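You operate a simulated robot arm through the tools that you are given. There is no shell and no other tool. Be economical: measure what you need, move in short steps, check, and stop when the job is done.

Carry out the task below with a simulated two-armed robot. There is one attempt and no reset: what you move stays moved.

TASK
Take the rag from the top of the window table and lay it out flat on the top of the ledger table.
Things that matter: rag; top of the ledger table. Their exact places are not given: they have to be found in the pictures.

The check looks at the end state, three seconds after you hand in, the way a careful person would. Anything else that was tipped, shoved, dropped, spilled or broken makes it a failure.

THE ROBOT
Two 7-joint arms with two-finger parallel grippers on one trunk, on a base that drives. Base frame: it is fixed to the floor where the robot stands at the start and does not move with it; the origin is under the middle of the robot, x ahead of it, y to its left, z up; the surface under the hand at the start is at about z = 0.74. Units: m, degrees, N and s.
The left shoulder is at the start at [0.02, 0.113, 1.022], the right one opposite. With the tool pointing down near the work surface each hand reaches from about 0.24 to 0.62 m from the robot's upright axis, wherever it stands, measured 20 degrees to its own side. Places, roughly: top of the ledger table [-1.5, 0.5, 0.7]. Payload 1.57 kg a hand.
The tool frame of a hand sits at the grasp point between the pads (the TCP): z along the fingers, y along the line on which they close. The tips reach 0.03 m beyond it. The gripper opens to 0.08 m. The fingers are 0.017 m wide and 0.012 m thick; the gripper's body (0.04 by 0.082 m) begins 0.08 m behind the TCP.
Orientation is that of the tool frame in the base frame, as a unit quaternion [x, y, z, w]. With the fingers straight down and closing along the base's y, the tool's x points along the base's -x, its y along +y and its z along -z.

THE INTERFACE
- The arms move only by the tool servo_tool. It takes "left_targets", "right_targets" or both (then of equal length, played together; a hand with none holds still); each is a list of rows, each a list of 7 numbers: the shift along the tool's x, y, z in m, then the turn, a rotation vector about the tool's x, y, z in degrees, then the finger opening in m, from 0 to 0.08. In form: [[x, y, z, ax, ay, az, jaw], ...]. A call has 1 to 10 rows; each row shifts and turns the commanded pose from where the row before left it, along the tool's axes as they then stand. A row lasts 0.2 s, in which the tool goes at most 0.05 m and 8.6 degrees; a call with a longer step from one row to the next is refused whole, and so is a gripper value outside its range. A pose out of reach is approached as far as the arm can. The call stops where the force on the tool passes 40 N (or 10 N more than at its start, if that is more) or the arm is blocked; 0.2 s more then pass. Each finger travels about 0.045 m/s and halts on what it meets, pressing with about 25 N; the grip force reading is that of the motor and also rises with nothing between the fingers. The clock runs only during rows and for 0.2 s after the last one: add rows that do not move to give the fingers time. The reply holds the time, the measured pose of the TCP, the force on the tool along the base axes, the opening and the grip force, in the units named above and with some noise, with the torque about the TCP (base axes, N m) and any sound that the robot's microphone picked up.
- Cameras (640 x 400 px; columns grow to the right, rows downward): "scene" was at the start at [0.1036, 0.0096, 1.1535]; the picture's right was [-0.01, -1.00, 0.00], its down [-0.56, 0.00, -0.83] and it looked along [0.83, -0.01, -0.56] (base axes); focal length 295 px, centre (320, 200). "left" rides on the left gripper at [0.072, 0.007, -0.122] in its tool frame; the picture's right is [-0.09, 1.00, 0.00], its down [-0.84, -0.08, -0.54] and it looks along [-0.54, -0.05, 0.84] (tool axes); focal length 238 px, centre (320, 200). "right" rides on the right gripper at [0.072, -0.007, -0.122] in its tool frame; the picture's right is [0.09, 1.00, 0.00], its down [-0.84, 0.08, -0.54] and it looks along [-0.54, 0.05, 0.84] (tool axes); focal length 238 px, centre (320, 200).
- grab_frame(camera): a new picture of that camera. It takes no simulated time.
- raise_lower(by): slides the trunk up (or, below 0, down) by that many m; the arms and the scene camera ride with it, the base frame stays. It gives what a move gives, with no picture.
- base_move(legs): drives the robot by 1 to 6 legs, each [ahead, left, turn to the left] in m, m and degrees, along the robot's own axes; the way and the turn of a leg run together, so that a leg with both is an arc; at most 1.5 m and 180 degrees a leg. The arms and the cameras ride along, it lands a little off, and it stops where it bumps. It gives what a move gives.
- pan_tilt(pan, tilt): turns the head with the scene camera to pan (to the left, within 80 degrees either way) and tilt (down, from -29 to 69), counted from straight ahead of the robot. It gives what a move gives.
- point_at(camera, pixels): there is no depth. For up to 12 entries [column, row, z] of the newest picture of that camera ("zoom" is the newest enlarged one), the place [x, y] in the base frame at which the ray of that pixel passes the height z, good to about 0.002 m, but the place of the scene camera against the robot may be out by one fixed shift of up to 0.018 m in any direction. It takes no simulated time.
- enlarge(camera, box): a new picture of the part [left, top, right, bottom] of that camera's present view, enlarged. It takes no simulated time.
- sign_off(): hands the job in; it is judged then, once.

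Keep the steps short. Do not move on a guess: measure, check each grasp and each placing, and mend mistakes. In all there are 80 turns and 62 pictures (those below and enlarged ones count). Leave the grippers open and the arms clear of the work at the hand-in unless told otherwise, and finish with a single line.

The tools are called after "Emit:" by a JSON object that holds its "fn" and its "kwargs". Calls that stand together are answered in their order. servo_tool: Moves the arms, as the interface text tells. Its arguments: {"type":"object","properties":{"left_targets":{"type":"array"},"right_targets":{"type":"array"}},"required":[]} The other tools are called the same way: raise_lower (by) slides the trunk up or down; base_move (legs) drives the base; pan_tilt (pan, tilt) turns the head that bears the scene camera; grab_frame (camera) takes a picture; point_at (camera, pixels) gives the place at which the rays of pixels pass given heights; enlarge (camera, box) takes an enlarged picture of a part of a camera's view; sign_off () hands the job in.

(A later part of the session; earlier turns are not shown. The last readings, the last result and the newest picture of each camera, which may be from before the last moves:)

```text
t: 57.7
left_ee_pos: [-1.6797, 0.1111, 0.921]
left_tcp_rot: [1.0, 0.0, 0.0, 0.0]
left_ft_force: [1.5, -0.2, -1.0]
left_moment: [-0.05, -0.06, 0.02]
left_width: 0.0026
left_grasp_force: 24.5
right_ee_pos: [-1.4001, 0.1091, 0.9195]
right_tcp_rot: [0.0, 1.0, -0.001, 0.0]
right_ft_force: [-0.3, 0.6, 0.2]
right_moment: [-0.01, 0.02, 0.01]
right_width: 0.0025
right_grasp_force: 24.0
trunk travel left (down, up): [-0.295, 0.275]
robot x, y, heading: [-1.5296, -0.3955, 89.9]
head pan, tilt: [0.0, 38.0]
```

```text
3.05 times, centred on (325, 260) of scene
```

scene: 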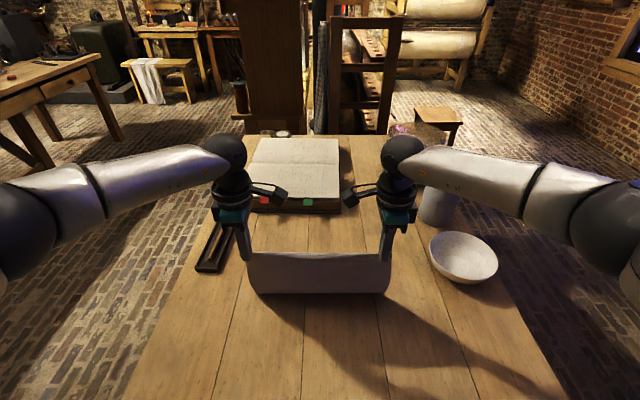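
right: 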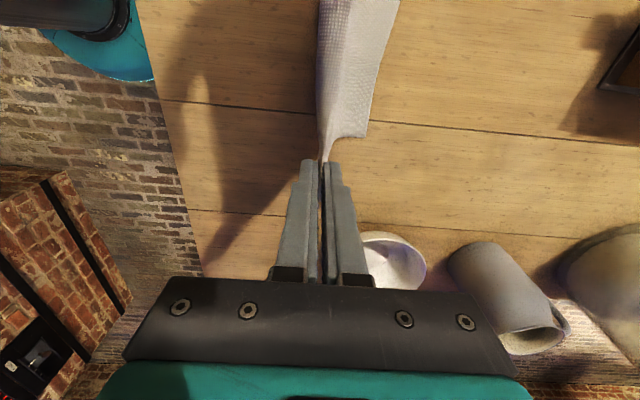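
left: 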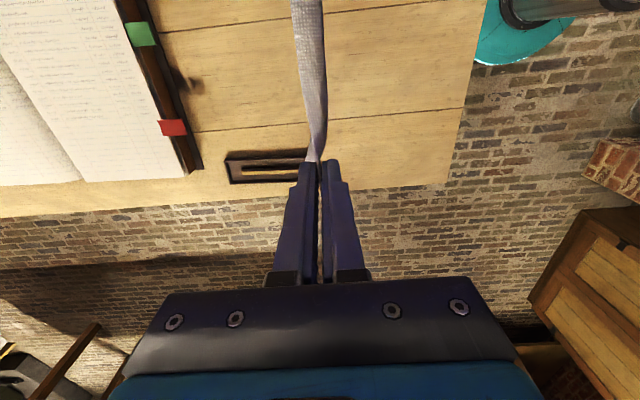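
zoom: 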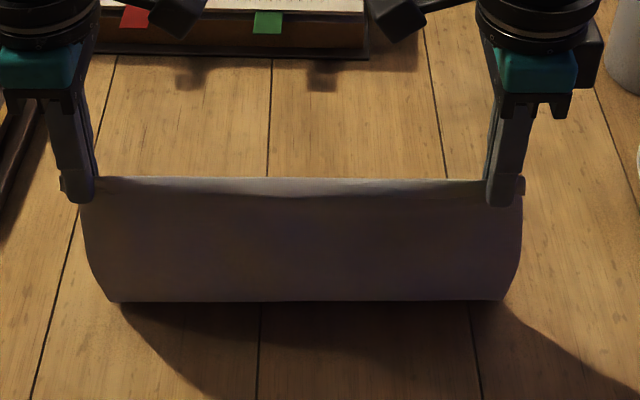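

In the right camera the free end points forward, corner at (367,137). I'll measure where it lies.

Emit:
{"fn": "point_at", "kwargs": {"camera": "right", "pixels": [[367, 137, 0.72], [398, 3, 0.72], [160, 90, 0.72]]}}

Emit:
{"fn": "point_at", "kwargs": {"camera": "zoom", "pixels": [[120, 302, 0.72], [505, 300, 0.72]]}}

```text
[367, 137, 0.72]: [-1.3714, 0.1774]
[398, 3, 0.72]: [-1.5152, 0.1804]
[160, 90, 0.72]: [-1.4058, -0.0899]
```

```text
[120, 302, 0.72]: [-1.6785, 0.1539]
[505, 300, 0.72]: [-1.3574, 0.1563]
```

The free edge is at y≈0.178 and straight. I'll continue back and down.

Emit:
{"fn": "servo_tool", "kwargs": {"left_targets": [[0, 0.015, 0.011, 0, 0, 0, 0], [0, 0.015, 0.011, 0, 0, 0, 0], [0, 0.0125, 0.011, 0, 0, 0, 0], [0, 0.0125, 0.011, 0, 0, 0, 0], [0, 0.01, 0.011, 0, 0, 0, 0], [0, 0.01, 0.011, 0, 0, 0, 0], [0, 0.009, 0.011, 0, 0, 0, 0], [0, 0.009, 0.011, 0, 0, 0, 0], [0, 0, 0, 0, 0, 0, 0]], "right_targets": [[0, -0.015, 0.011, 0, 0, 0, 0], [0, -0.015, 0.011, 0, 0, 0, 0], [0, -0.0125, 0.011, 0, 0, 0, 0], [0, -0.0125, 0.011, 0, 0, 0, 0], [0, -0.01, 0.011, 0, 0, 0, 0], [0, -0.01, 0.011, 0, 0, 0, 0], [0, -0.009, 0.011, 0, 0, 0, 0], [0, -0.009, 0.011, 0, 0, 0, 0], [0, 0, 0, 0, 0, 0, 0]]}}

Emit:
{"fn": "grab_frame", "kwargs": {"camera": "scene"}}

Emit:
{"fn": "grab_frame", "kwargs": {"camera": "right"}}

```text
t: 59.7
left_ee_pos: [-1.6803, 0.02, 0.8337]
left_tcp_rot: [1.0, 0.0, 0.001, 0.0]
left_ft_force: [1.0, 0.6, -0.4]
left_moment: [-0.01, -0.02, 0.01]
left_width: 0.0026
left_grasp_force: 24.6
right_ee_pos: [-1.3997, 0.0176, 0.834]
right_tcp_rot: [0.0, 1.0, 0.0, 0.0]
right_ft_force: [0.0, -0.2, 0.3]
right_moment: [0.01, -0.01, 0.02]
right_width: 0.0027
right_grasp_force: 23.7
trunk travel left (down, up): [-0.295, 0.275]
robot x, y, heading: [-1.5296, -0.3995, 90.1]
head pan, tilt: [0.0, 38.0]
```

```text
32 pictures are left
```

scene: 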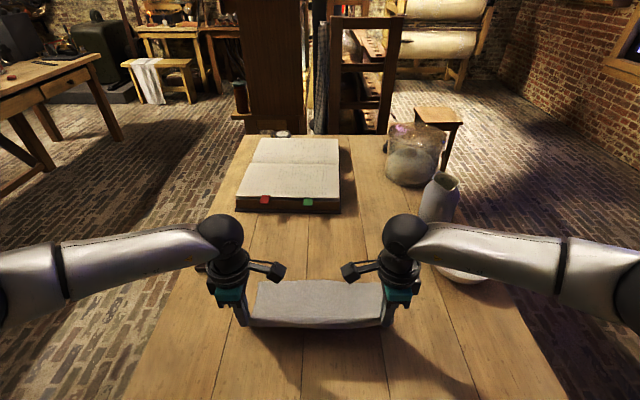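

```text
31 pictures are left
```

right: 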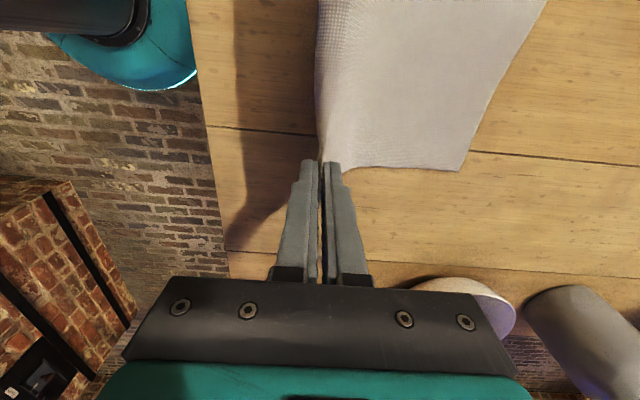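

Good: the cloth is laid forward and still flat. I'll check the far edge at (462,168) and the table edge at (212,130).

Emit:
{"fn": "point_at", "kwargs": {"camera": "right", "pixels": [[462, 168, 0.72], [545, 3, 0.72], [340, 168, 0.72], [208, 130, 0.72]]}}

```text
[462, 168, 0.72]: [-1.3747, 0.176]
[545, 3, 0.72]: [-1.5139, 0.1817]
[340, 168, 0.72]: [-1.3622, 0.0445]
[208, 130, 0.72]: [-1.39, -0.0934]
```

The far edge hasn't slid (y≈0.178). I'll do the last stretch down, stopping just short of the surface.

Emit:
{"fn": "servo_tool", "kwargs": {"left_targets": [[0, 0.013, 0.01, 0, 0, 0, 0], [0, 0.011, 0.01, 0, 0, 0, 0], [0, 0.01, 0.01, 0, 0, 0, 0], [0, 0.008, 0.01, 0, 0, 0, 0], [0, 0.007, 0.01, 0, 0, 0, 0], [0, 0.006, 0.01, 0, 0, 0, 0], [0, 0.003, 0.008, 0, 0, 0, 0], [0, 0, 0, 0, 0, 0, 0]], "right_targets": [[0, -0.013, 0.01, 0, 0, 0, 0], [0, -0.011, 0.01, 0, 0, 0, 0], [0, -0.01, 0.01, 0, 0, 0, 0], [0, -0.008, 0.01, 0, 0, 0, 0], [0, -0.007, 0.01, 0, 0, 0, 0], [0, -0.006, 0.01, 0, 0, 0, 0], [0, -0.003, 0.008, 0, 0, 0, 0], [0, 0, 0, 0, 0, 0, 0]]}}

Emit:
{"fn": "grab_frame", "kwargs": {"camera": "scene"}}

Emit:
{"fn": "grab_frame", "kwargs": {"camera": "right"}}

```text
t: 61.5
left_ee_pos: [-1.6801, -0.0385, 0.7641]
left_tcp_rot: [1.0, 0.001, 0.0, 0.0]
left_ft_force: [0.6, 0.9, 0.2]
left_moment: [-0.01, -0.06, -0.01]
left_width: 0.0023
left_grasp_force: 24.3
right_ee_pos: [-1.4004, -0.0401, 0.7661]
right_tcp_rot: [0.001, 1.0, 0.0, 0.0]
right_ft_force: [-0.9, -0.6, 0.3]
right_moment: [0.04, 0.03, 0.05]
right_width: 0.0024
right_grasp_force: 23.8
trunk travel left (down, up): [-0.295, 0.275]
robot x, y, heading: [-1.5346, -0.3938, 90.0]
head pan, tilt: [0.0, 38.0]
```

```text
30 pictures are left
```

scene: 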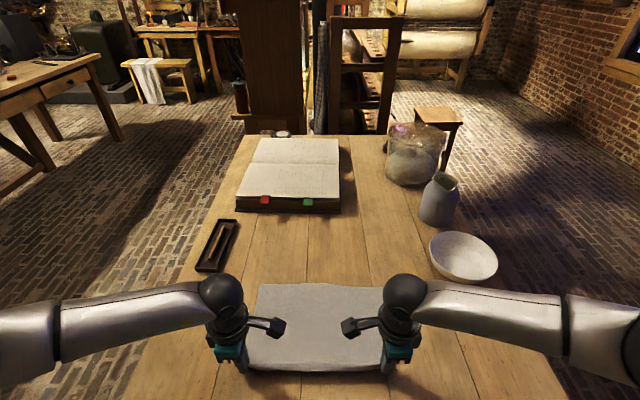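

```text
29 pictures are left
```

right: 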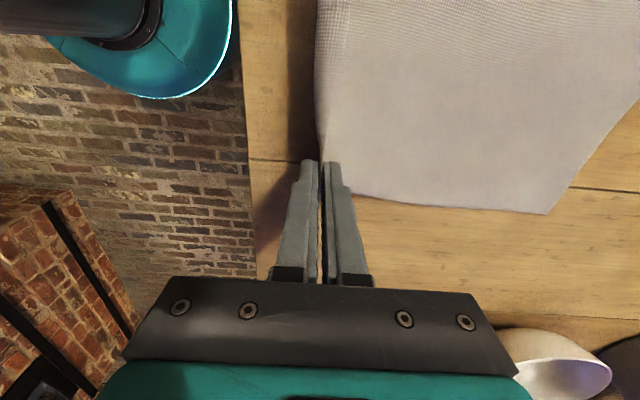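

It's nearly flat and no load shows yet. I'll ease down in small steps until the tips touch.

Emit:
{"fn": "servo_tool", "kwargs": {"left_targets": [[0, 0.001, 0.004, 0, 0, 0, 0], [0, 0.001, 0.004, 0, 0, 0, 0], [0, 0, 0.002, 0, 0, 0, 0], [0, 0, 0, 0, 0, 0, 0]], "right_targets": [[0, -0.001, 0.004, 0, 0, 0, 0], [0, -0.001, 0.004, 0, 0, 0, 0], [0, 0, 0.003, 0, 0, 0, 0], [0, 0, 0, 0, 0, 0, 0]]}}

```text
t: 62.5
left_ee_pos: [-1.6809, -0.0409, 0.7531]
left_tcp_rot: [1.0, 0.0, 0.0, 0.0]
left_ft_force: [0.6, 0.4, -0.7]
left_moment: [-0.03, -0.01, 0.01]
left_width: 0.0026
left_grasp_force: 23.8
right_ee_pos: [-1.4012, -0.0427, 0.7547]
right_tcp_rot: [0.0, 1.0, 0.0, 0.0]
right_ft_force: [0.8, -0.3, 1.0]
right_moment: [0.0, 0.04, 0.05]
right_width: 0.0026
right_grasp_force: 23.8
trunk travel left (down, up): [-0.295, 0.275]
robot x, y, heading: [-1.5283, -0.3954, 90.1]
head pan, tilt: [0.0, 38.0]
```

Emit:
{"fn": "servo_tool", "kwargs": {"left_targets": [[0, 0, 0.002, 0, 0, 0, 0], [0, 0, 0.002, 0, 0, 0, 0], [0, 0, 0, 0, 0, 0, 0]], "right_targets": [[0, 0, 0.003, 0, 0, 0, 0], [0, 0, 0.002, 0, 0, 0, 0], [0, 0, 0, 0, 0, 0, 0]]}}

```text
t: 63.3
left_ee_pos: [-1.6818, -0.042, 0.7513]
left_tcp_rot: [1.0, 0.0, 0.0, -0.001]
left_ft_force: [0.6, -0.2, 2.2]
left_moment: [0.02, -0.04, 0.03]
left_width: 0.0027
left_grasp_force: 23.4
right_ee_pos: [-1.4014, -0.0427, 0.7509]
right_tcp_rot: [0.0, 1.0, 0.002, -0.001]
right_ft_force: [-0.7, -3.1, 18.4]
right_moment: [0.02, -0.1, 0.02]
right_width: 0.0023
right_grasp_force: 24.1
trunk travel left (down, up): [-0.295, 0.275]
robot x, y, heading: [-1.5316, -0.396, 90.0]
head pan, tilt: [0.0, 38.0]
```

The tips touch at TCP z≈0.751. I'll back off about 2 mm and open gently to let the edge go.

Emit:
{"fn": "servo_tool", "kwargs": {"left_targets": [[0, 0, -0.003, 0, 0, 0, 0], [0, 0, 0, 0, 0, 0, 0.01], [0, 0, 0, 0, 0, 0, 0.02], [0, 0, 0, 0, 0, 0, 0.03], [0, 0, 0, 0, 0, 0, 0.03], [0, 0, 0, 0, 0, 0, 0.03]], "right_targets": [[0, 0, -0.005, 0, 0, 0, 0], [0, 0, 0, 0, 0, 0, 0.01], [0, 0, 0, 0, 0, 0, 0.02], [0, 0, 0, 0, 0, 0, 0.03], [0, 0, 0, 0, 0, 0, 0.03], [0, 0, 0, 0, 0, 0, 0.03]]}}

Emit:
{"fn": "grab_frame", "kwargs": {"camera": "left"}}

Emit:
{"fn": "grab_frame", "kwargs": {"camera": "right"}}

```text
t: 64.7
left_ee_pos: [-1.6803, -0.0411, 0.7526]
left_tcp_rot: [1.0, 0.0, 0.0, 0.0]
left_ft_force: [-0.1, -0.7, -0.4]
left_moment: [0.02, 0.01, 0.03]
left_width: 0.0299
left_grasp_force: 0.2
right_ee_pos: [-1.4, -0.0421, 0.7559]
right_tcp_rot: [0.0, 1.0, 0.0, 0.001]
right_ft_force: [0.2, -0.4, 0.2]
right_moment: [0.0, -0.02, -0.03]
right_width: 0.0299
right_grasp_force: 0.1
trunk travel left (down, up): [-0.295, 0.275]
robot x, y, heading: [-1.5276, -0.3922, 90.0]
head pan, tilt: [0.0, 38.0]
```

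```text
28 pictures are left
```

left: 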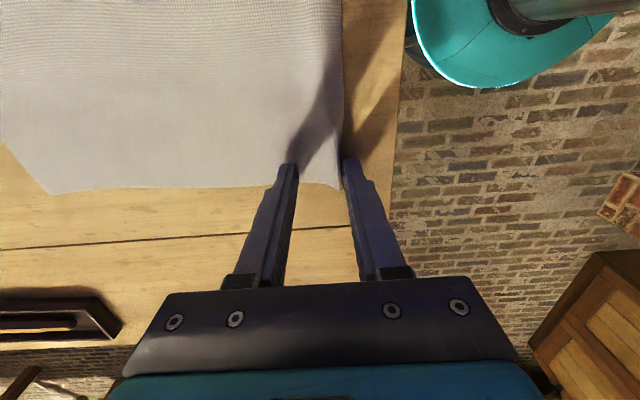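

```text
27 pictures are left
```

right: 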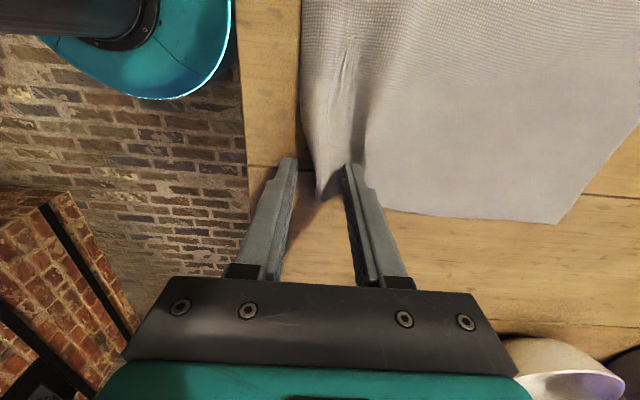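

The left edge fell flat; the right still shows a small ridge at (330,150). I'll lift both hands straight up and look.

Emit:
{"fn": "servo_tool", "kwargs": {"left_targets": [[0, 0, -0.01, 0, 0, 0, 0.03], [0, 0, -0.02, 0, 0, 0, 0.03], [0, 0, -0.03, 0, 0, 0, 0.04], [0, 0, -0.03, 0, 0, 0, 0.05], [0, 0, -0.03, 0, 0, 0, 0.05], [0, 0, 0, 0, 0, 0, 0.05]], "right_targets": [[0, 0, -0.01, 0, 0, 0, 0.03], [0, 0, -0.02, 0, 0, 0, 0.03], [0, 0, -0.03, 0, 0, 0, 0.04], [0, 0, -0.03, 0, 0, 0, 0.05], [0, 0, -0.03, 0, 0, 0, 0.05], [0, 0, 0, 0, 0, 0, 0.05]]}}

Emit:
{"fn": "pan_tilt", "kwargs": {"pan": 0, "tilt": 48}}

Emit:
{"fn": "grab_frame", "kwargs": {"camera": "scene"}}

Emit:
{"fn": "grab_frame", "kwargs": {"camera": "right"}}

```text
t: 66.1
left_ee_pos: [-1.6828, -0.0397, 0.8746]
left_tcp_rot: [1.0, 0.0, 0.0, 0.0]
left_ft_force: [-0.4, -0.3, -0.5]
left_moment: [0.0, 0.01, -0.01]
left_width: 0.0501
left_grasp_force: 0.0
right_ee_pos: [-1.4026, -0.0434, 0.8766]
right_tcp_rot: [0.0, 1.0, 0.001, 0.001]
right_ft_force: [0.6, 0.2, -0.2]
right_moment: [-0.01, -0.01, 0.01]
right_width: 0.0498
right_grasp_force: 0.0
trunk travel left (down, up): [-0.295, 0.275]
robot x, y, heading: [-1.5311, -0.395, 90.2]
head pan, tilt: [0.0, 38.0]
```

```text
t: 66.9
left_ee_pos: [-1.6824, -0.0398, 0.8739]
left_tcp_rot: [1.0, -0.001, 0.001, 0.0]
left_ft_force: [0.0, 0.6, -1.1]
left_moment: [0.03, 0.0, 0.01]
left_width: 0.0503
left_grasp_force: 0.0
right_ee_pos: [-1.4034, -0.042, 0.8764]
right_tcp_rot: [0.0, 1.0, 0.0, 0.0]
right_ft_force: [0.0, 0.2, -0.1]
right_moment: [-0.01, -0.01, -0.02]
right_width: 0.0501
right_grasp_force: 0.0
trunk travel left (down, up): [-0.295, 0.275]
robot x, y, heading: [-1.5285, -0.3989, 90.0]
head pan, tilt: [0.0, 48.0]
```

```text
26 pictures are left
```

scene: 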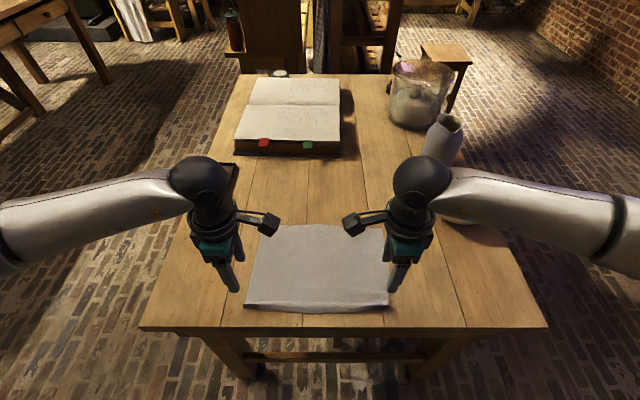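

```text
25 pictures are left
```

right: 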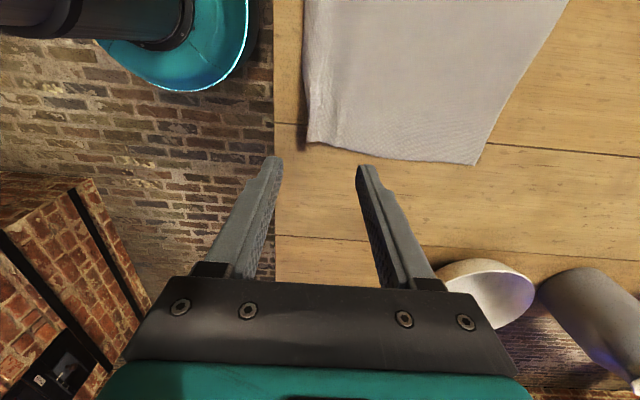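

It's almost flat. I'll zoom in on the near edge to see whether it curls.

Emit:
{"fn": "enlarge", "kwargs": {"camera": "scene", "box": [225, 210, 415, 330]}}

Emit:
{"fn": "grab_frame", "kwargs": {"camera": "left"}}

```text
3.33 times, centred on (320, 270) of scene
```

zoom: 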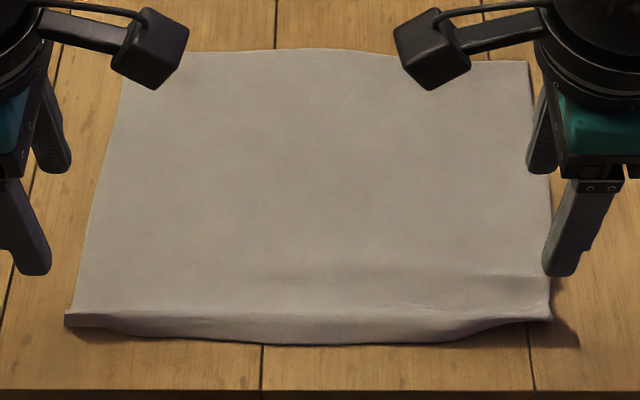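

```text
23 pictures are left
```

left: 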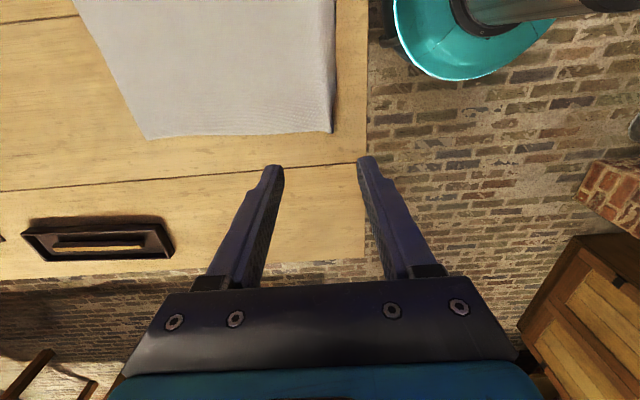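

There's a low ridge along the near edge where it was pinched. I'll raise the hands out of the way, give it time to settle and look again.

Emit:
{"fn": "servo_tool", "kwargs": {"left_targets": [[0, 0, -0.03, 0, 0, 0, 0.05], [0, 0, -0.03, 0, 0, 0, 0.05], [0, 0, -0.03, 0, 0, 0, 0.05], [-0.03, 0, 0, 0, 0, 0, 0.02], [-0.03, 0, 0, 0, 0, 0, 0], [-0.03, 0, 0, 0, 0, 0, 0], [0, 0, 0, 0, 0, 0, 0], [0, 0, 0, 0, 0, 0, 0], [0, 0, 0, 0, 0, 0, 0], [0, 0, 0, 0, 0, 0, 0]], "right_targets": [[0, 0, -0.03, 0, 0, 0, 0.05], [0, 0, -0.03, 0, 0, 0, 0.05], [0, 0, -0.03, 0, 0, 0, 0.05], [-0.03, 0, 0, 0, 0, 0, 0.02], [-0.03, 0, 0, 0, 0, 0, 0], [-0.03, 0, 0, 0, 0, 0, 0], [0, 0, 0, 0, 0, 0, 0], [0, 0, 0, 0, 0, 0, 0], [0, 0, 0, 0, 0, 0, 0], [0, 0, 0, 0, 0, 0, 0]]}}

Emit:
{"fn": "enlarge", "kwargs": {"camera": "scene", "box": [225, 210, 415, 330]}}

Emit:
{"fn": "enlarge", "kwargs": {"camera": "right", "box": [220, 0, 620, 250]}}

```text
t: 69.1
left_ee_pos: [-1.7692, -0.0392, 0.9622]
left_tcp_rot: [1.0, -0.001, 0.0, 0.0]
left_ft_force: [0.0, -0.3, -0.4]
left_moment: [0.0, 0.0, 0.01]
left_width: 0.0
left_grasp_force: 21.1
right_ee_pos: [-1.3109, -0.0407, 0.9644]
right_tcp_rot: [-0.001, 1.0, 0.001, 0.001]
right_ft_force: [0.3, -0.3, -0.3]
right_moment: [-0.04, -0.04, 0.0]
right_width: 0.0
right_grasp_force: 22.0
trunk travel left (down, up): [-0.295, 0.275]
robot x, y, heading: [-1.5272, -0.3956, 90.1]
head pan, tilt: [0.0, 48.0]
```

```text
3.33 times, centred on (320, 270) of scene
```

zoom: 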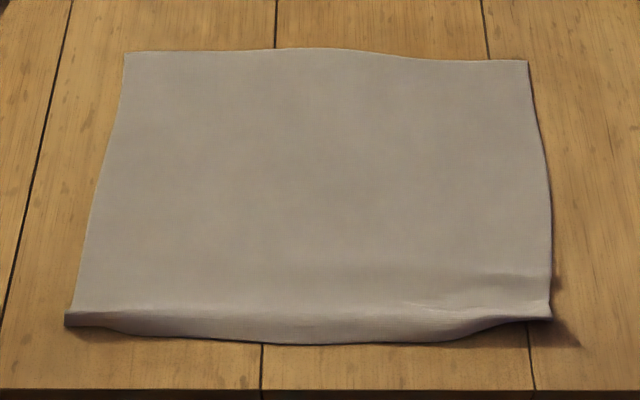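

```text
1.60 times, centred on (420, 125) of right
```

zoom: 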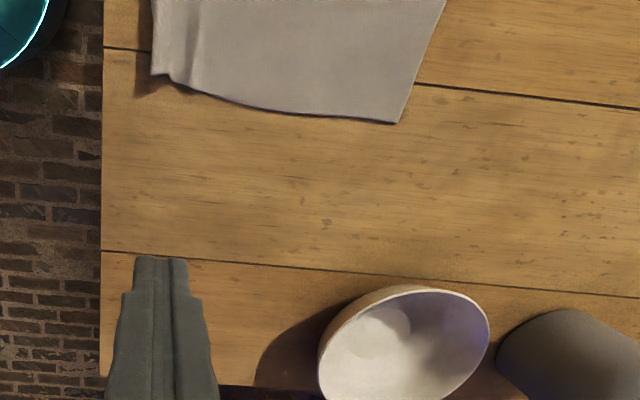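

The near strip stands up slightly, about 1 cm at the right corner by its shadow. I'll iron it with closed fingertips, lightly pressed and stroked toward the edge. First I'll measure the edge and ridge.

Emit:
{"fn": "point_at", "kwargs": {"camera": "zoom", "pixels": [[155, 75, 0.73], [195, 85, 0.73], [398, 123, 0.722], [152, 5, 0.73], [192, 5, 0.73], [103, 100, 0.722]]}}

Emit:
{"fn": "enlarge", "kwargs": {"camera": "left", "box": [100, 0, 420, 200]}}

```text
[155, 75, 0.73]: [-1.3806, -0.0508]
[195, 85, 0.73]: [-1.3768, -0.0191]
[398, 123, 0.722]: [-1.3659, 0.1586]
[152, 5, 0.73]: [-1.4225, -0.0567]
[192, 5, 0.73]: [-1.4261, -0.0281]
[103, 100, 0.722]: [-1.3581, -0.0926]
```

```text
2.00 times, centred on (260, 100) of left
```

zoom: 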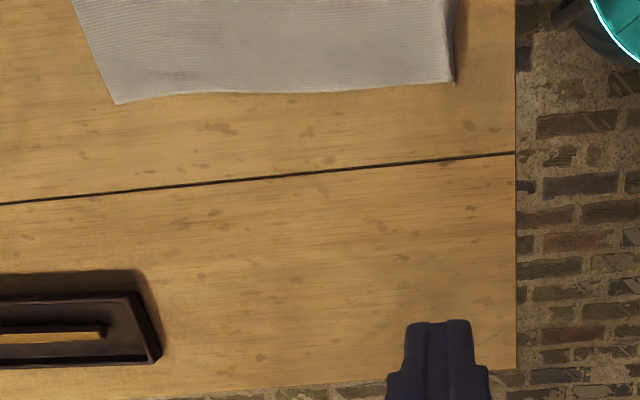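

Emit:
{"fn": "point_at", "kwargs": {"camera": "zoom", "pixels": [[115, 104, 0.722], [452, 82, 0.722], [440, 82, 0.73], [515, 100, 0.722], [75, 3, 0.722]]}}

Emit:
{"fn": "point_at", "kwargs": {"camera": "scene", "pixels": [[262, 226, 0.722], [382, 229, 0.722], [389, 306, 0.722], [245, 306, 0.722], [320, 313, 0.722], [143, 329, 0.722]]}}

```text
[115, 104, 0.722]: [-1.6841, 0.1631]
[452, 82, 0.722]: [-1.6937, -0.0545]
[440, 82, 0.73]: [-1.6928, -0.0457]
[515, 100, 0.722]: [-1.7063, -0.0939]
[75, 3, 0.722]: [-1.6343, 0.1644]
```

```text
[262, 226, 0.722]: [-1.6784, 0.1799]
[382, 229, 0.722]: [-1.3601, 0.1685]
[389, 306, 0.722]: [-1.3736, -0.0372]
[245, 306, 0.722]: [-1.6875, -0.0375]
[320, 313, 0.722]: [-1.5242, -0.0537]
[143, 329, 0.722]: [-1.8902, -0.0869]
```

Both side edges are about 2.5 cm short, and that slack sits in the near ridge. I'll pin the cloth with the closed left fingers near (-1.53,0.11) while the right fingers iron the right corner toward the edge. First I move both above their points.

Emit:
{"fn": "servo_tool", "kwargs": {"left_targets": [[0.0341, -0.0213, 0, 0, 0, 0, 0], [0.0341, -0.0213, 0, 0, 0, 0, 0], [0.0341, -0.0213, 0, 0, 0, 0, 0], [0.0341, -0.0213, 0, 0, 0, 0, 0], [0.0341, -0.0213, 0, 0, 0, 0, 0], [0.0341, -0.0213, 0, 0, 0, 0, 0], [0.0341, -0.0213, 0, 0, 0, 0, 0], [0, 0, 0.045, 0, 0, 0, 0], [0, 0, 0.045, 0, 0, 0, 0], [0, 0, 0.045, 0, 0, 0, 0]], "right_targets": [[0.012, 0.0057, 0, 0, 0, 0, 0], [0.012, 0.0057, 0, 0, 0, 0, 0], [0.012, 0.0057, 0, 0, 0, 0, 0], [0.012, 0.0057, 0, 0, 0, 0, 0], [0.012, 0.0057, 0, 0, 0, 0, 0], [0.012, 0.0057, 0, 0, 0, 0, 0], [0.012, 0.0057, 0, 0, 0, 0, 0], [0, 0, 0.045, 0, 0, 0, 0], [0, 0, 0.045, 0, 0, 0, 0], [0, 0, 0.045, 0, 0, 0, 0]]}}

Emit:
{"fn": "grab_frame", "kwargs": {"camera": "scene"}}

```text
t: 71.3
left_ee_pos: [-1.5301, 0.1071, 0.8269]
left_tcp_rot: [1.0, 0.0, 0.0, 0.0]
left_ft_force: [0.0, 0.0, 0.6]
left_moment: [0.02, -0.04, -0.01]
left_width: 0.0
left_grasp_force: 21.5
right_ee_pos: [-1.3948, -0.0018, 0.8276]
right_tcp_rot: [0.0, 1.0, 0.0, 0.0]
right_ft_force: [0.1, -0.1, 0.3]
right_moment: [0.0, -0.01, 0.01]
right_width: 0.0
right_grasp_force: 20.9
trunk travel left (down, up): [-0.295, 0.275]
robot x, y, heading: [-1.5276, -0.395, 90.2]
head pan, tilt: [0.0, 48.0]
```

```text
19 pictures are left
```

scene: 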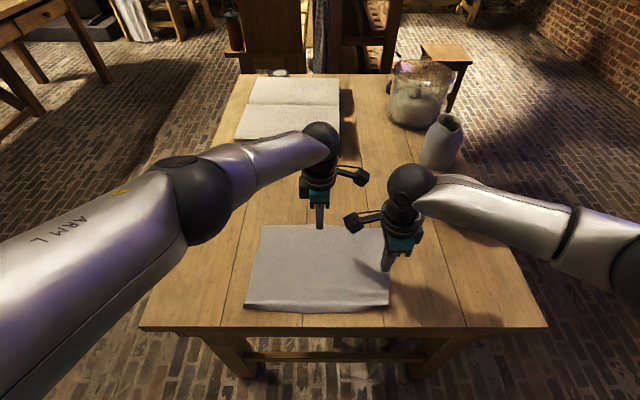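

Both are positioned and clear of each other. I'll lower both to light contact.

Emit:
{"fn": "servo_tool", "kwargs": {"left_targets": [[0, 0, 0.035, 0, 0, 0, 0], [0, 0, 0.03, 0, 0, 0, 0], [0, 0, 0.007, 0, 0, 0, 0], [0, 0, 0.003, 0, 0, 0, 0], [0, 0, 0.002, 0, 0, 0, 0]], "right_targets": [[0, 0, 0.035, 0, 0, 0, 0], [0, 0, 0.03, 0, 0, 0, 0], [0, 0, 0.007, 0, 0, 0, 0], [0, 0, 0.003, 0, 0, 0, 0], [0, 0, 0.001, 0, 0, 0, 0]]}}

```text
t: 72.5
left_ee_pos: [-1.5348, 0.0922, 0.7728]
left_tcp_rot: [1.0, -0.001, 0.0, 0.0]
left_ft_force: [0.4, 0.2, -0.9]
left_moment: [-0.04, 0.0, 0.01]
left_width: 0.0
left_grasp_force: 21.0
left hand out of reach, approached as far as the arm can: row 1, 2, 3
right_ee_pos: [-1.3956, -0.003, 0.7536]
right_tcp_rot: [-0.001, 1.0, 0.001, 0.0]
right_ft_force: [-0.1, 1.2, 0.1]
right_moment: [0.0, 0.03, 0.02]
right_width: 0.0
right_grasp_force: 21.6
trunk travel left (down, up): [-0.295, 0.275]
robot x, y, heading: [-1.5331, -0.3976, 89.9]
head pan, tilt: [0.0, 48.0]
```

The left can't reach that low with the trunk this high. I'll raise both hands 0.12 and then lower the trunk 0.12.

Emit:
{"fn": "servo_tool", "kwargs": {"left_targets": [[0, 0, -0.03, 0, 0, 0, 0], [0, 0, -0.03, 0, 0, 0, 0], [0, 0, -0.03, 0, 0, 0, 0], [0, 0, -0.03, 0, 0, 0, 0]], "right_targets": [[0, 0, -0.03, 0, 0, 0, 0], [0, 0, -0.03, 0, 0, 0, 0], [0, 0, -0.03, 0, 0, 0, 0], [0, 0, -0.03, 0, 0, 0, 0]]}}

Emit:
{"fn": "raise_lower", "kwargs": {"by": -0.1}}

```text
t: 73.5
left_ee_pos: [-1.5369, 0.0921, 0.8931]
left_tcp_rot: [1.0, 0.0, 0.0, 0.001]
left_ft_force: [0.2, 0.1, -0.1]
left_moment: [-0.02, -0.01, -0.02]
left_width: 0.0
left_grasp_force: 21.0
right_ee_pos: [-1.3951, -0.0039, 0.8732]
right_tcp_rot: [0.0, 1.0, -0.001, 0.001]
right_ft_force: [0.1, -0.4, 0.0]
right_moment: [0.0, 0.0, 0.04]
right_width: 0.0002
right_grasp_force: 21.3
trunk travel left (down, up): [-0.295, 0.275]
robot x, y, heading: [-1.5322, -0.3945, 89.9]
head pan, tilt: [0.0, 48.0]
```

```text
t: 74.8
left_ee_pos: [-1.5382, 0.0923, 0.7931]
left_tcp_rot: [1.0, -0.001, 0.001, 0.0]
left_ft_force: [0.1, 0.4, 1.1]
left_moment: [0.0, 0.01, 0.02]
left_width: 0.0
left_grasp_force: 21.5
right_ee_pos: [-1.3945, -0.0035, 0.7729]
right_tcp_rot: [0.0, 1.0, 0.0, 0.0]
right_ft_force: [0.2, 0.7, 0.5]
right_moment: [0.0, 0.01, 0.02]
right_width: 0.0001
right_grasp_force: 20.7
trunk travel left (down, up): [-0.195, 0.375]
robot x, y, heading: [-1.5297, -0.3937, 90.4]
head pan, tilt: [0.0, 48.0]
```

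Now I lower both to contact.

Emit:
{"fn": "servo_tool", "kwargs": {"left_targets": [[0, 0, 0.02, 0, 0, 0, 0], [0, 0, 0.015, 0, 0, 0, 0], [0, 0, 0.006, 0, 0, 0, 0], [0, 0, 0.002, 0, 0, 0, 0]], "right_targets": [[0, 0, 0.01, 0, 0, 0, 0], [0, 0, 0.006, 0, 0, 0, 0], [0, 0, 0.004, 0, 0, 0, 0], [0, 0, 0.001, 0, 0, 0, 0]]}}

```text
t: 75.8
left_ee_pos: [-1.5361, 0.093, 0.7508]
left_tcp_rot: [1.0, -0.001, 0.001, -0.001]
left_ft_force: [-1.8, -0.5, 10.2]
left_moment: [0.0, 0.06, 0.01]
left_width: 0.0
left_grasp_force: 20.9
right_ee_pos: [-1.3955, -0.0017, 0.7519]
right_tcp_rot: [0.0, 1.0, 0.001, 0.0]
right_ft_force: [0.5, 1.1, 1.5]
right_moment: [0.01, 0.0, -0.02]
right_width: 0.0
right_grasp_force: 21.2
trunk travel left (down, up): [-0.195, 0.375]
robot x, y, heading: [-1.5305, -0.3954, 89.9]
head pan, tilt: [0.0, 48.0]
```

The left pins at 10 N and the right touches at about 1.5 N. I'll press the right a touch more and stroke back 0.065 toward the edge, angled slightly outward, then lift.

Emit:
{"fn": "servo_tool", "kwargs": {"right_targets": [[0, -0.008, 0.0007, 0, 0, 0, 0], [0, -0.008, 0, 0, 0, 0, 0], [0, -0.008, 0, 0, 0, 0, 0], [0, -0.008, 0, 0, 0, 0, 0], [0, -0.008, 0, 0, 0, 0, 0], [0, -0.008, 0, 0, 0, 0, 0], [0, -0.008, 0, 0, 0, 0, 0], [0, 0, -0.02, 0, 0, 0, 0], [0, 0, -0.03, 0, 0, 0, 0]]}}

Emit:
{"fn": "enlarge", "kwargs": {"camera": "scene", "box": [210, 200, 430, 340]}}

```text
t: 77.8
left_ee_pos: [-1.5369, 0.0929, 0.7522]
left_tcp_rot: [1.0, 0.0, 0.0, -0.001]
left_ft_force: [-0.9, 0.4, 19.8]
left_moment: [0.02, 0.04, 0.01]
left_width: 0.0001
left_grasp_force: 20.9
right_ee_pos: [-1.3958, -0.0606, 0.8022]
right_tcp_rot: [0.0, 1.0, 0.0, 0.0]
right_ft_force: [-0.1, 0.3, -0.9]
right_moment: [0.03, -0.03, 0.02]
right_width: 0.0
right_grasp_force: 21.1
trunk travel left (down, up): [-0.195, 0.375]
robot x, y, heading: [-1.5303, -0.3971, 89.8]
head pan, tilt: [0.0, 48.0]
```

```text
2.86 times, centred on (320, 270) of scene
```

zoom: 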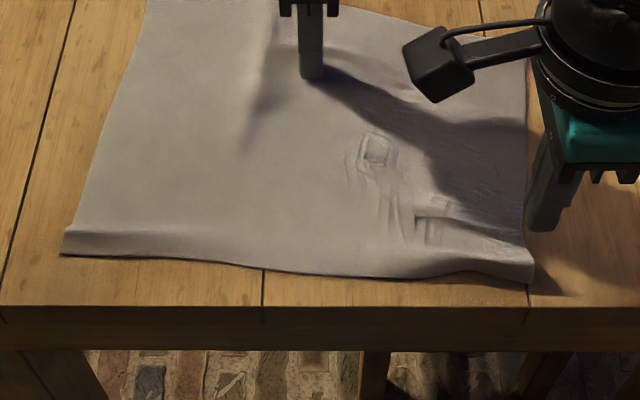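

The right side got pulled outward a bit, but shallow marks remain. I'll lift both hands and look.

Emit:
{"fn": "servo_tool", "kwargs": {"left_targets": [[0, 0, -0.01, 0, 0, 0, 0], [0, 0, -0.03, 0, 0, 0, 0], [0, 0, -0.04, 0, 0, 0, 0], [0, 0, -0.04, 0, 0, 0, 0], [-0.04, 0.01, 0, 0, 0, 0, 0], [-0.04, 0.01, 0, 0, 0, 0, 0], [-0.04, 0.01, 0, 0, 0, 0, 0], [-0.04, 0.01, 0, 0, 0, 0, 0], [-0.04, 0.01, 0, 0, 0, 0, 0], [-0.03, 0.01, 0, 0, 0, 0, 0]], "right_targets": [[0, 0, -0.01, 0, 0, 0, 0], [0, 0, -0.03, 0, 0, 0, 0], [0, 0, -0.04, 0, 0, 0, 0], [-0.03, 0, 0, 0, 0, 0, 0], [-0.03, 0, 0, 0, 0, 0, 0], [-0.03, 0, 0, 0, 0, 0, 0], [0, 0, 0, 0, 0, 0, 0], [0, 0, 0, 0, 0, 0, 0], [0, 0, 0, 0, 0, 0, 0], [0, 0, 0, 0, 0, 0, 0]]}}

Emit:
{"fn": "enlarge", "kwargs": {"camera": "scene", "box": [210, 180, 430, 320]}}

```text
t: 80.0
left_ee_pos: [-1.767, 0.0327, 0.8698]
left_tcp_rot: [1.0, 0.0, 0.001, 0.0]
left_ft_force: [0.4, 0.7, 0.6]
left_moment: [-0.02, 0.0, 0.02]
left_width: 0.0
left_grasp_force: 21.6
right_ee_pos: [-1.304, -0.0583, 0.8817]
right_tcp_rot: [0.0, 1.0, 0.0, 0.0]
right_ft_force: [-0.5, -0.2, -1.1]
right_moment: [-0.02, 0.0, -0.02]
right_width: 0.0
right_grasp_force: 21.4
trunk travel left (down, up): [-0.195, 0.375]
robot x, y, heading: [-1.5297, -0.3924, 89.9]
head pan, tilt: [0.0, 48.0]
```

```text
2.86 times, centred on (320, 250) of scene
```

zoom: 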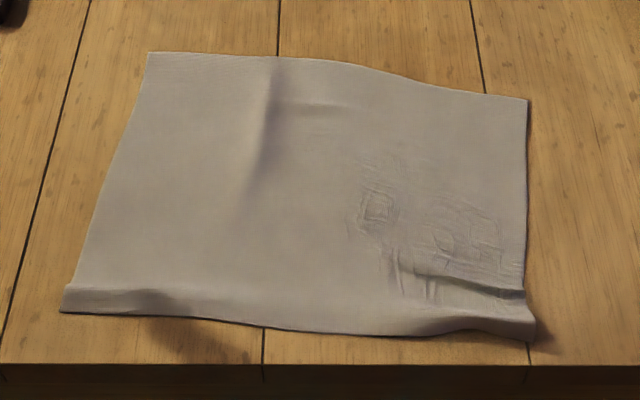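

The unpinned part moved and some wrinkles remain, so ironing isn't the way. Instead I'll re-pinch the two near corners shallowly, lift just the near half, tilt the fingers forward so the edge comes out flat, pull taut and lay it again. First I measure the corners, then back off 0.15 m for wrist room.

Emit:
{"fn": "point_at", "kwargs": {"camera": "zoom", "pixels": [[62, 312, 0.722], [535, 338, 0.722], [148, 52, 0.722], [527, 100, 0.722], [300, 330, 0.722], [370, 362, 0.722]]}}

Emit:
{"fn": "base_move", "kwargs": {"legs": [[-0.15, 0, 0]]}}

```text
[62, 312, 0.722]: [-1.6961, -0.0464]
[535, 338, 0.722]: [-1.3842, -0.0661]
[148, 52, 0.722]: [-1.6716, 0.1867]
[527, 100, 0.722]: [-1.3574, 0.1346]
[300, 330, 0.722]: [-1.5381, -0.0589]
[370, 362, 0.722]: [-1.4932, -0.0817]
```

```text
t: 81.4
left_ee_pos: [-1.7666, -0.1166, 0.8698]
left_tcp_rot: [1.0, -0.001, -0.001, 0.0]
left_ft_force: [-0.1, 0.2, -1.2]
left_moment: [0.02, 0.0, -0.02]
left_width: 0.0003
left_grasp_force: 21.2
right_ee_pos: [-1.3032, -0.2086, 0.8828]
right_tcp_rot: [0.001, 1.0, 0.001, 0.0]
right_ft_force: [0.1, 0.5, -0.6]
right_moment: [0.01, 0.02, 0.0]
right_width: 0.0002
right_grasp_force: 21.3
trunk travel left (down, up): [-0.195, 0.375]
robot x, y, heading: [-1.5274, -0.5463, 89.7]
head pan, tilt: [0.0, 48.0]
```

Corrected for the camera shift, the near corners are about (-1.694,-0.06) left and (-1.384,-0.08) right; the right one sits too close to the table edge. I'll pick the rag up again and re-lay it. The hands go above the corners with the jaw at 0.03.

Emit:
{"fn": "servo_tool", "kwargs": {"left_targets": [[0.0178, -0.0124, 0, 0, 0, 0, 0.03], [0.0178, -0.0124, 0, 0, 0, 0, 0.03], [0.0178, -0.0124, 0, 0, 0, 0, 0.03], [0.0178, -0.0124, 0, 0, 0, 0, 0.03], [0.0178, -0.0124, 0, 0, 0, 0, 0.03], [0, 0, 0.035, 0, 0, 0, 0.03], [0, 0, 0.035, 0, 0, 0, 0.03], [0, 0, 0, 0, 0, 0, 0.03]], "right_targets": [[0.0198, 0.0274, 0, 0, 0, 0, 0.03], [0.0198, 0.0274, 0, 0, 0, 0, 0.03], [0.0198, 0.0274, 0, 0, 0, 0, 0.03], [0.0198, 0.0274, 0, 0, 0, 0, 0.03], [0.0198, 0.0274, 0, 0, 0, 0, 0.03], [0, 0, 0.04, 0, 0, 0, 0.03], [0, 0, 0.043, 0, 0, 0, 0.03], [0, 0, 0, 0, 0, 0, 0.03]]}}

Emit:
{"fn": "grab_frame", "kwargs": {"camera": "left"}}

Emit:
{"fn": "grab_frame", "kwargs": {"camera": "right"}}

```text
t: 83.2
left_ee_pos: [-1.6801, -0.0572, 0.7982]
left_tcp_rot: [1.0, -0.001, 0.0, 0.0]
left_ft_force: [-0.2, 0.2, -0.6]
left_moment: [0.02, -0.01, 0.02]
left_width: 0.0298
left_grasp_force: 0.1
right_ee_pos: [-1.4021, -0.071, 0.7988]
right_tcp_rot: [0.0, 1.0, 0.0, 0.0]
right_ft_force: [-0.6, -0.1, -0.1]
right_moment: [0.01, -0.02, -0.02]
right_width: 0.0299
right_grasp_force: 0.0
trunk travel left (down, up): [-0.195, 0.375]
robot x, y, heading: [-1.531, -0.5472, 89.9]
head pan, tilt: [0.0, 48.0]
```

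```text
16 pictures are left
```

left: 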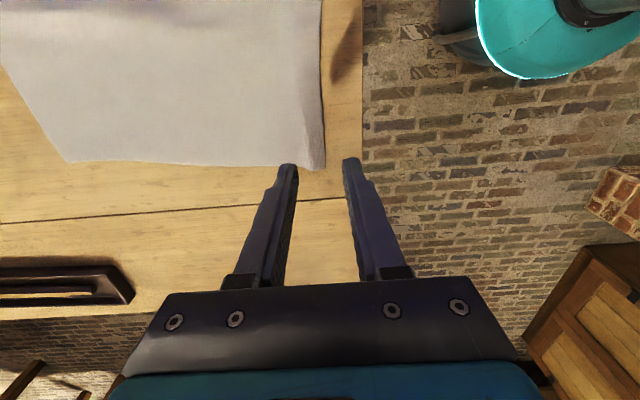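

```text
15 pictures are left
```

right: 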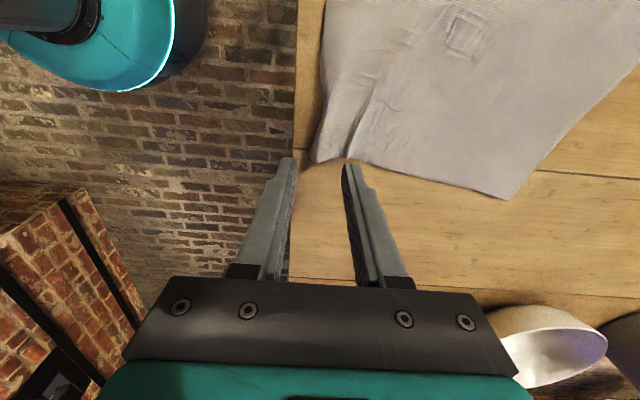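

Emit:
{"fn": "point_at", "kwargs": {"camera": "left", "pixels": [[326, 168, 0.722], [323, 130, 0.722], [69, 162, 0.722], [361, 140, 0.722]]}}

Emit:
{"fn": "point_at", "kwargs": {"camera": "right", "pixels": [[313, 160, 0.722], [320, 110, 0.722], [350, 157, 0.722], [507, 198, 0.722], [294, 130, 0.722]]}}

```text
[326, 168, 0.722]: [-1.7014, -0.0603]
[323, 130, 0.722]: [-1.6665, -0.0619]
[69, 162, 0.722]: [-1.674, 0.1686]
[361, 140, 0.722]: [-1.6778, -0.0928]
```

```text
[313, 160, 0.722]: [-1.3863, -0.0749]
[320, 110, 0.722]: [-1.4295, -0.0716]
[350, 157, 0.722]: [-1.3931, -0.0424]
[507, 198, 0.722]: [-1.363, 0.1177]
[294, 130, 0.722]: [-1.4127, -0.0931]
```

The left edge is 4 mm outside its TCP, which is good. The right needs 5 mm forward so the outer finger stays on the table. I'll lower to contact and close.

Emit:
{"fn": "servo_tool", "kwargs": {"left_targets": [[0, 0, 0.02, 0, 0, 0, 0.03], [0, 0, 0.02, 0, 0, 0, 0.03], [0, 0, 0.005, 0, 0, 0, 0.03], [0, 0, 0.0025, 0, 0, 0, 0.03], [0, 0, 0, 0, 0, 0, 0.03]], "right_targets": [[0, 0.005, 0.02, 0, 0, 0, 0.03], [0, 0, 0.02, 0, 0, 0, 0.03], [0, 0, 0.005, 0, 0, 0, 0.03], [0, 0, 0.003, 0, 0, 0, 0.03], [0, 0, 0, 0, 0, 0, 0.03]]}}

```text
t: 84.4
left_ee_pos: [-1.6789, -0.0565, 0.7537]
left_tcp_rot: [1.0, -0.001, 0.0, 0.0]
left_ft_force: [1.1, 0.8, 0.2]
left_moment: [0.02, -0.01, 0.04]
left_width: 0.0301
left_grasp_force: 0.0
right_ee_pos: [-1.4013, -0.0662, 0.7518]
right_tcp_rot: [0.0, 1.0, 0.0, 0.0]
right_ft_force: [0.9, -1.5, 5.0]
right_moment: [0.03, -0.02, 0.0]
right_width: 0.0294
right_grasp_force: 0.1
trunk travel left (down, up): [-0.195, 0.375]
robot x, y, heading: [-1.5272, -0.546, 89.8]
head pan, tilt: [0.0, 48.0]
```

Emit:
{"fn": "servo_tool", "kwargs": {"left_targets": [[0, 0, 0.0015, 0, 0, 0, 0.03], [0, 0, 0.0012, 0, 0, 0, 0.03], [0, 0, 0, 0, 0, 0, 0.015], [0, 0, 0, 0, 0, 0, 0], [0, 0, 0, 0, 0, 0, 0], [0, 0, 0, 0, 0, 0, 0]], "right_targets": [[0, 0, 0.0005, 0, 0, 0, 0.03], [0, 0, 0, 0, 0, 0, 0.03], [0, 0, 0, 0, 0, 0, 0.015], [0, 0, 0, 0, 0, 0, 0], [0, 0, 0, 0, 0, 0, 0], [0, 0, 0, 0, 0, 0, 0]]}}

```text
t: 85.8
left_ee_pos: [-1.6784, -0.0549, 0.7511]
left_tcp_rot: [1.0, 0.0, 0.001, -0.002]
left_ft_force: [0.2, 3.1, 12.4]
left_moment: [0.22, 0.06, -0.01]
left_width: 0.0061
left_grasp_force: 25.3
right_ee_pos: [-1.4013, -0.0665, 0.7508]
right_tcp_rot: [0.001, 1.0, 0.001, 0.0]
right_ft_force: [-0.2, 1.2, 9.8]
right_moment: [0.09, -0.08, 0.0]
right_width: 0.003
right_grasp_force: 23.9
trunk travel left (down, up): [-0.195, 0.375]
robot x, y, heading: [-1.5324, -0.5457, 89.7]
head pan, tilt: [0.0, 48.0]
```

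Both grip cloth. I'll lift with the arms, then raise the trunk.

Emit:
{"fn": "servo_tool", "kwargs": {"left_targets": [[0, 0, -0.005, 0, 0, 0, 0], [0, 0, -0.015, 0, 0, 0, 0], [0, 0, -0.02, 0, 0, 0, 0], [0, 0, -0.02, 0, 0, 0, 0], [0, 0, -0.02, 0, 0, 0, 0], [0, 0, -0.02, 0, 0, 0, 0], [0, 0, -0.02, 0, 0, 0, 0], [0, 0, -0.02, 0, 0, 0, 0]], "right_targets": [[0, 0, -0.005, 0, 0, 0, 0], [0, 0, -0.015, 0, 0, 0, 0], [0, 0, -0.02, 0, 0, 0, 0], [0, 0, -0.02, 0, 0, 0, 0], [0, 0, -0.02, 0, 0, 0, 0], [0, 0, -0.02, 0, 0, 0, 0], [0, 0, -0.02, 0, 0, 0, 0], [0, 0, -0.02, 0, 0, 0, 0]]}}

Emit:
{"fn": "raise_lower", "kwargs": {"by": 0.14}}

Emit:
{"fn": "grab_frame", "kwargs": {"camera": "scene"}}

```text
t: 87.6
left_ee_pos: [-1.6777, -0.0557, 0.8895]
left_tcp_rot: [1.0, -0.001, 0.0, 0.0]
left_ft_force: [-0.6, -0.4, 0.0]
left_moment: [-0.02, 0.0, -0.02]
left_width: 0.0058
left_grasp_force: 24.4
right_ee_pos: [-1.4045, -0.0663, 0.8897]
right_tcp_rot: [0.001, 1.0, -0.001, 0.001]
right_ft_force: [-0.4, -0.1, 0.2]
right_moment: [0.01, -0.01, -0.03]
right_width: 0.0027
right_grasp_force: 23.8
trunk travel left (down, up): [-0.195, 0.375]
robot x, y, heading: [-1.5317, -0.5449, 90.1]
head pan, tilt: [0.0, 48.0]
```

```text
t: 89.2
left_ee_pos: [-1.6782, -0.0543, 1.0289]
left_tcp_rot: [1.0, -0.001, 0.0, 0.0]
left_ft_force: [0.1, -0.1, -0.3]
left_moment: [-0.06, -0.01, -0.01]
left_width: 0.0053
left_grasp_force: 24.8
right_ee_pos: [-1.403, -0.066, 1.0291]
right_tcp_rot: [0.0, 1.0, 0.0, 0.0]
right_ft_force: [0.4, 0.7, 0.4]
right_moment: [-0.07, -0.01, 0.02]
right_width: 0.0027
right_grasp_force: 24.2
trunk travel left (down, up): [-0.335, 0.235]
robot x, y, heading: [-1.5267, -0.5465, 89.7]
head pan, tilt: [0.0, 48.0]
```

```text
14 pictures are left
```

scene: 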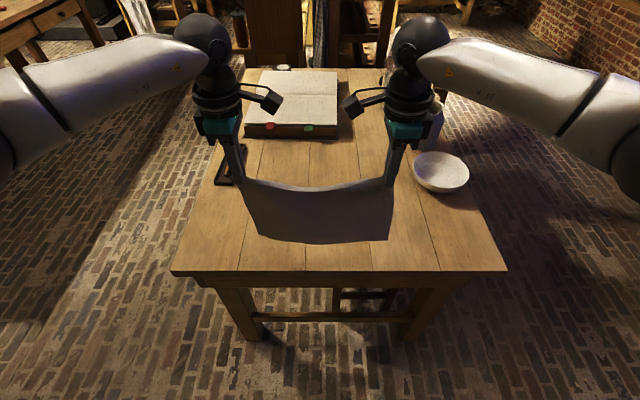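

The rag hangs cleanly, with a slight sag between the hands. I'll drive 0.15 forward, then extend the hands to the far position while widening a little to tauten the top edge.

Emit:
{"fn": "base_move", "kwargs": {"legs": [[0.15, 0, 0]]}}

Emit:
{"fn": "servo_tool", "kwargs": {"left_targets": [[-0.001, -0.012, 0, 0, 0, 0, 0], [-0.001, -0.012, 0, 0, 0, 0, 0], [-0.001, -0.012, 0, 0, 0, 0, 0], [-0.001, -0.012, 0, 0, 0, 0, 0], [-0.001, -0.012, 0, 0, 0, 0, 0], [0, -0.012, 0, 0, 0, 0, 0], [0, -0.012, 0, 0, 0, 0, 0], [0, 0, 0, 0, 0, 0, 0], [0, 0, 0, 0, 0, 0, 0]], "right_targets": [[-0.001, 0.0137, 0, 0, 0, 0, 0], [-0.001, 0.0137, 0, 0, 0, 0, 0], [-0.001, 0.0137, 0, 0, 0, 0, 0], [-0.001, 0.0137, 0, 0, 0, 0, 0], [-0.001, 0.0137, 0, 0, 0, 0, 0], [0, 0.0137, 0, 0, 0, 0, 0], [0, 0.0137, 0, 0, 0, 0, 0], [0, 0, 0, 0, 0, 0, 0], [0, 0, 0, 0, 0, 0, 0]]}}

Emit:
{"fn": "grab_frame", "kwargs": {"camera": "scene"}}

```text
t: 90.6
left_ee_pos: [-1.6782, 0.0958, 1.0295]
left_tcp_rot: [1.0, 0.001, 0.0, 0.001]
left_ft_force: [0.9, 0.5, -0.3]
left_moment: [-0.04, -0.01, -0.02]
left_width: 0.0056
left_grasp_force: 24.3
right_ee_pos: [-1.4038, 0.0845, 1.029]
right_tcp_rot: [0.001, 1.0, -0.001, 0.0]
right_ft_force: [0.0, 0.6, -0.4]
right_moment: [-0.03, 0.02, 0.03]
right_width: 0.0024
right_grasp_force: 24.1
trunk travel left (down, up): [-0.335, 0.235]
robot x, y, heading: [-1.5308, -0.3965, 89.8]
head pan, tilt: [0.0, 48.0]
```

```text
t: 92.6
left_ee_pos: [-1.6827, 0.1777, 1.0299]
left_tcp_rot: [1.0, -0.001, 0.001, 0.001]
left_ft_force: [-0.3, -0.4, 0.1]
left_moment: [-0.01, 0.04, -0.01]
left_width: 0.0056
left_grasp_force: 25.0
right_ee_pos: [-1.398, 0.1791, 1.0319]
right_tcp_rot: [0.0, 1.0, 0.0, 0.0]
right_ft_force: [0.8, -1.2, 0.2]
right_moment: [0.01, 0.01, -0.01]
right_width: 0.0026
right_grasp_force: 24.2
trunk travel left (down, up): [-0.335, 0.235]
robot x, y, heading: [-1.5318, -0.3946, 90.0]
head pan, tilt: [0.0, 48.0]
```

```text
13 pictures are left
```

scene: 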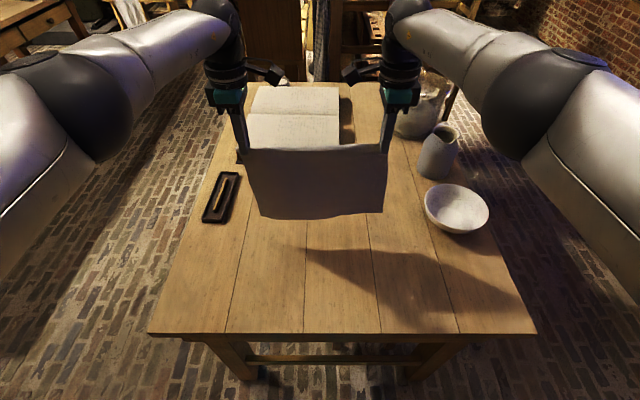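

It's positioned as before. I'll go down until the bottom touches, then start the backward lay.

Emit:
{"fn": "servo_tool", "kwargs": {"left_targets": [[0, 0, 0.016, 0, 0, 0, 0], [0, 0, 0.016, 0, 0, 0, 0], [0, 0, 0.016, 0, 0, 0, 0], [0, 0, 0.012, 0, 0, 0, 0], [0, 0.004, 0.01, 0, 0, 0, 0], [0, 0.016, 0.011, 0, 0, 0, 0], [0, 0.018, 0.011, 0, 0, 0, 0], [0, 0.018, 0.011, 0, 0, 0, 0], [0, 0.016, 0.011, 0, 0, 0, 0], [0, 0, 0, 0, 0, 0, 0]], "right_targets": [[0, 0, 0.016, 0, 0, 0, 0], [0, 0, 0.016, 0, 0, 0, 0], [0, 0, 0.016, 0, 0, 0, 0], [0, 0, 0.012, 0, 0, 0, 0], [0, -0.004, 0.01, 0, 0, 0, 0], [0, -0.016, 0.011, 0, 0, 0, 0], [0, -0.018, 0.011, 0, 0, 0, 0], [0, -0.018, 0.011, 0, 0, 0, 0], [0, -0.016, 0.011, 0, 0, 0, 0], [0, 0, 0, 0, 0, 0, 0]]}}

Emit:
{"fn": "grab_frame", "kwargs": {"camera": "right"}}

```text
t: 94.8
left_ee_pos: [-1.6797, 0.1581, 0.901]
left_tcp_rot: [1.0, -0.001, 0.0, 0.002]
left_ft_force: [0.7, -0.4, -0.3]
left_moment: [0.01, -0.04, -0.02]
left_width: 0.0055
left_grasp_force: 25.2
left hand out of reach, approached as far as the arm can: row 6, 7, 8, 9
right_ee_pos: [-1.3984, 0.1021, 0.9159]
right_tcp_rot: [-0.001, 1.0, 0.001, 0.0]
right_ft_force: [-1.5, 0.1, 0.3]
right_moment: [-0.02, 0.01, 0.01]
right_width: 0.0026
right_grasp_force: 24.7
right hand out of reach, approached as far as the arm can: row 4
trunk travel left (down, up): [-0.335, 0.235]
robot x, y, heading: [-1.5285, -0.3964, 89.9]
head pan, tilt: [0.0, 48.0]
```

```text
12 pictures are left
```

right: 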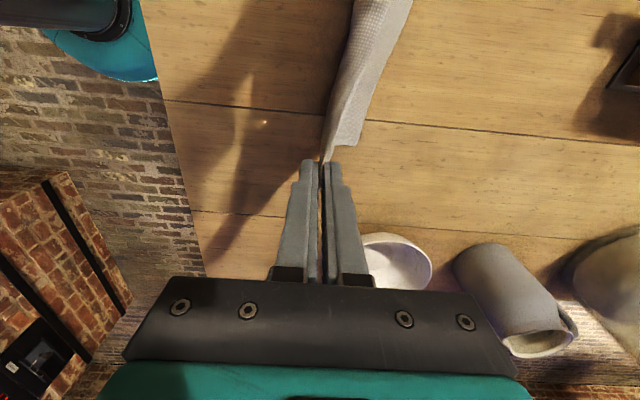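

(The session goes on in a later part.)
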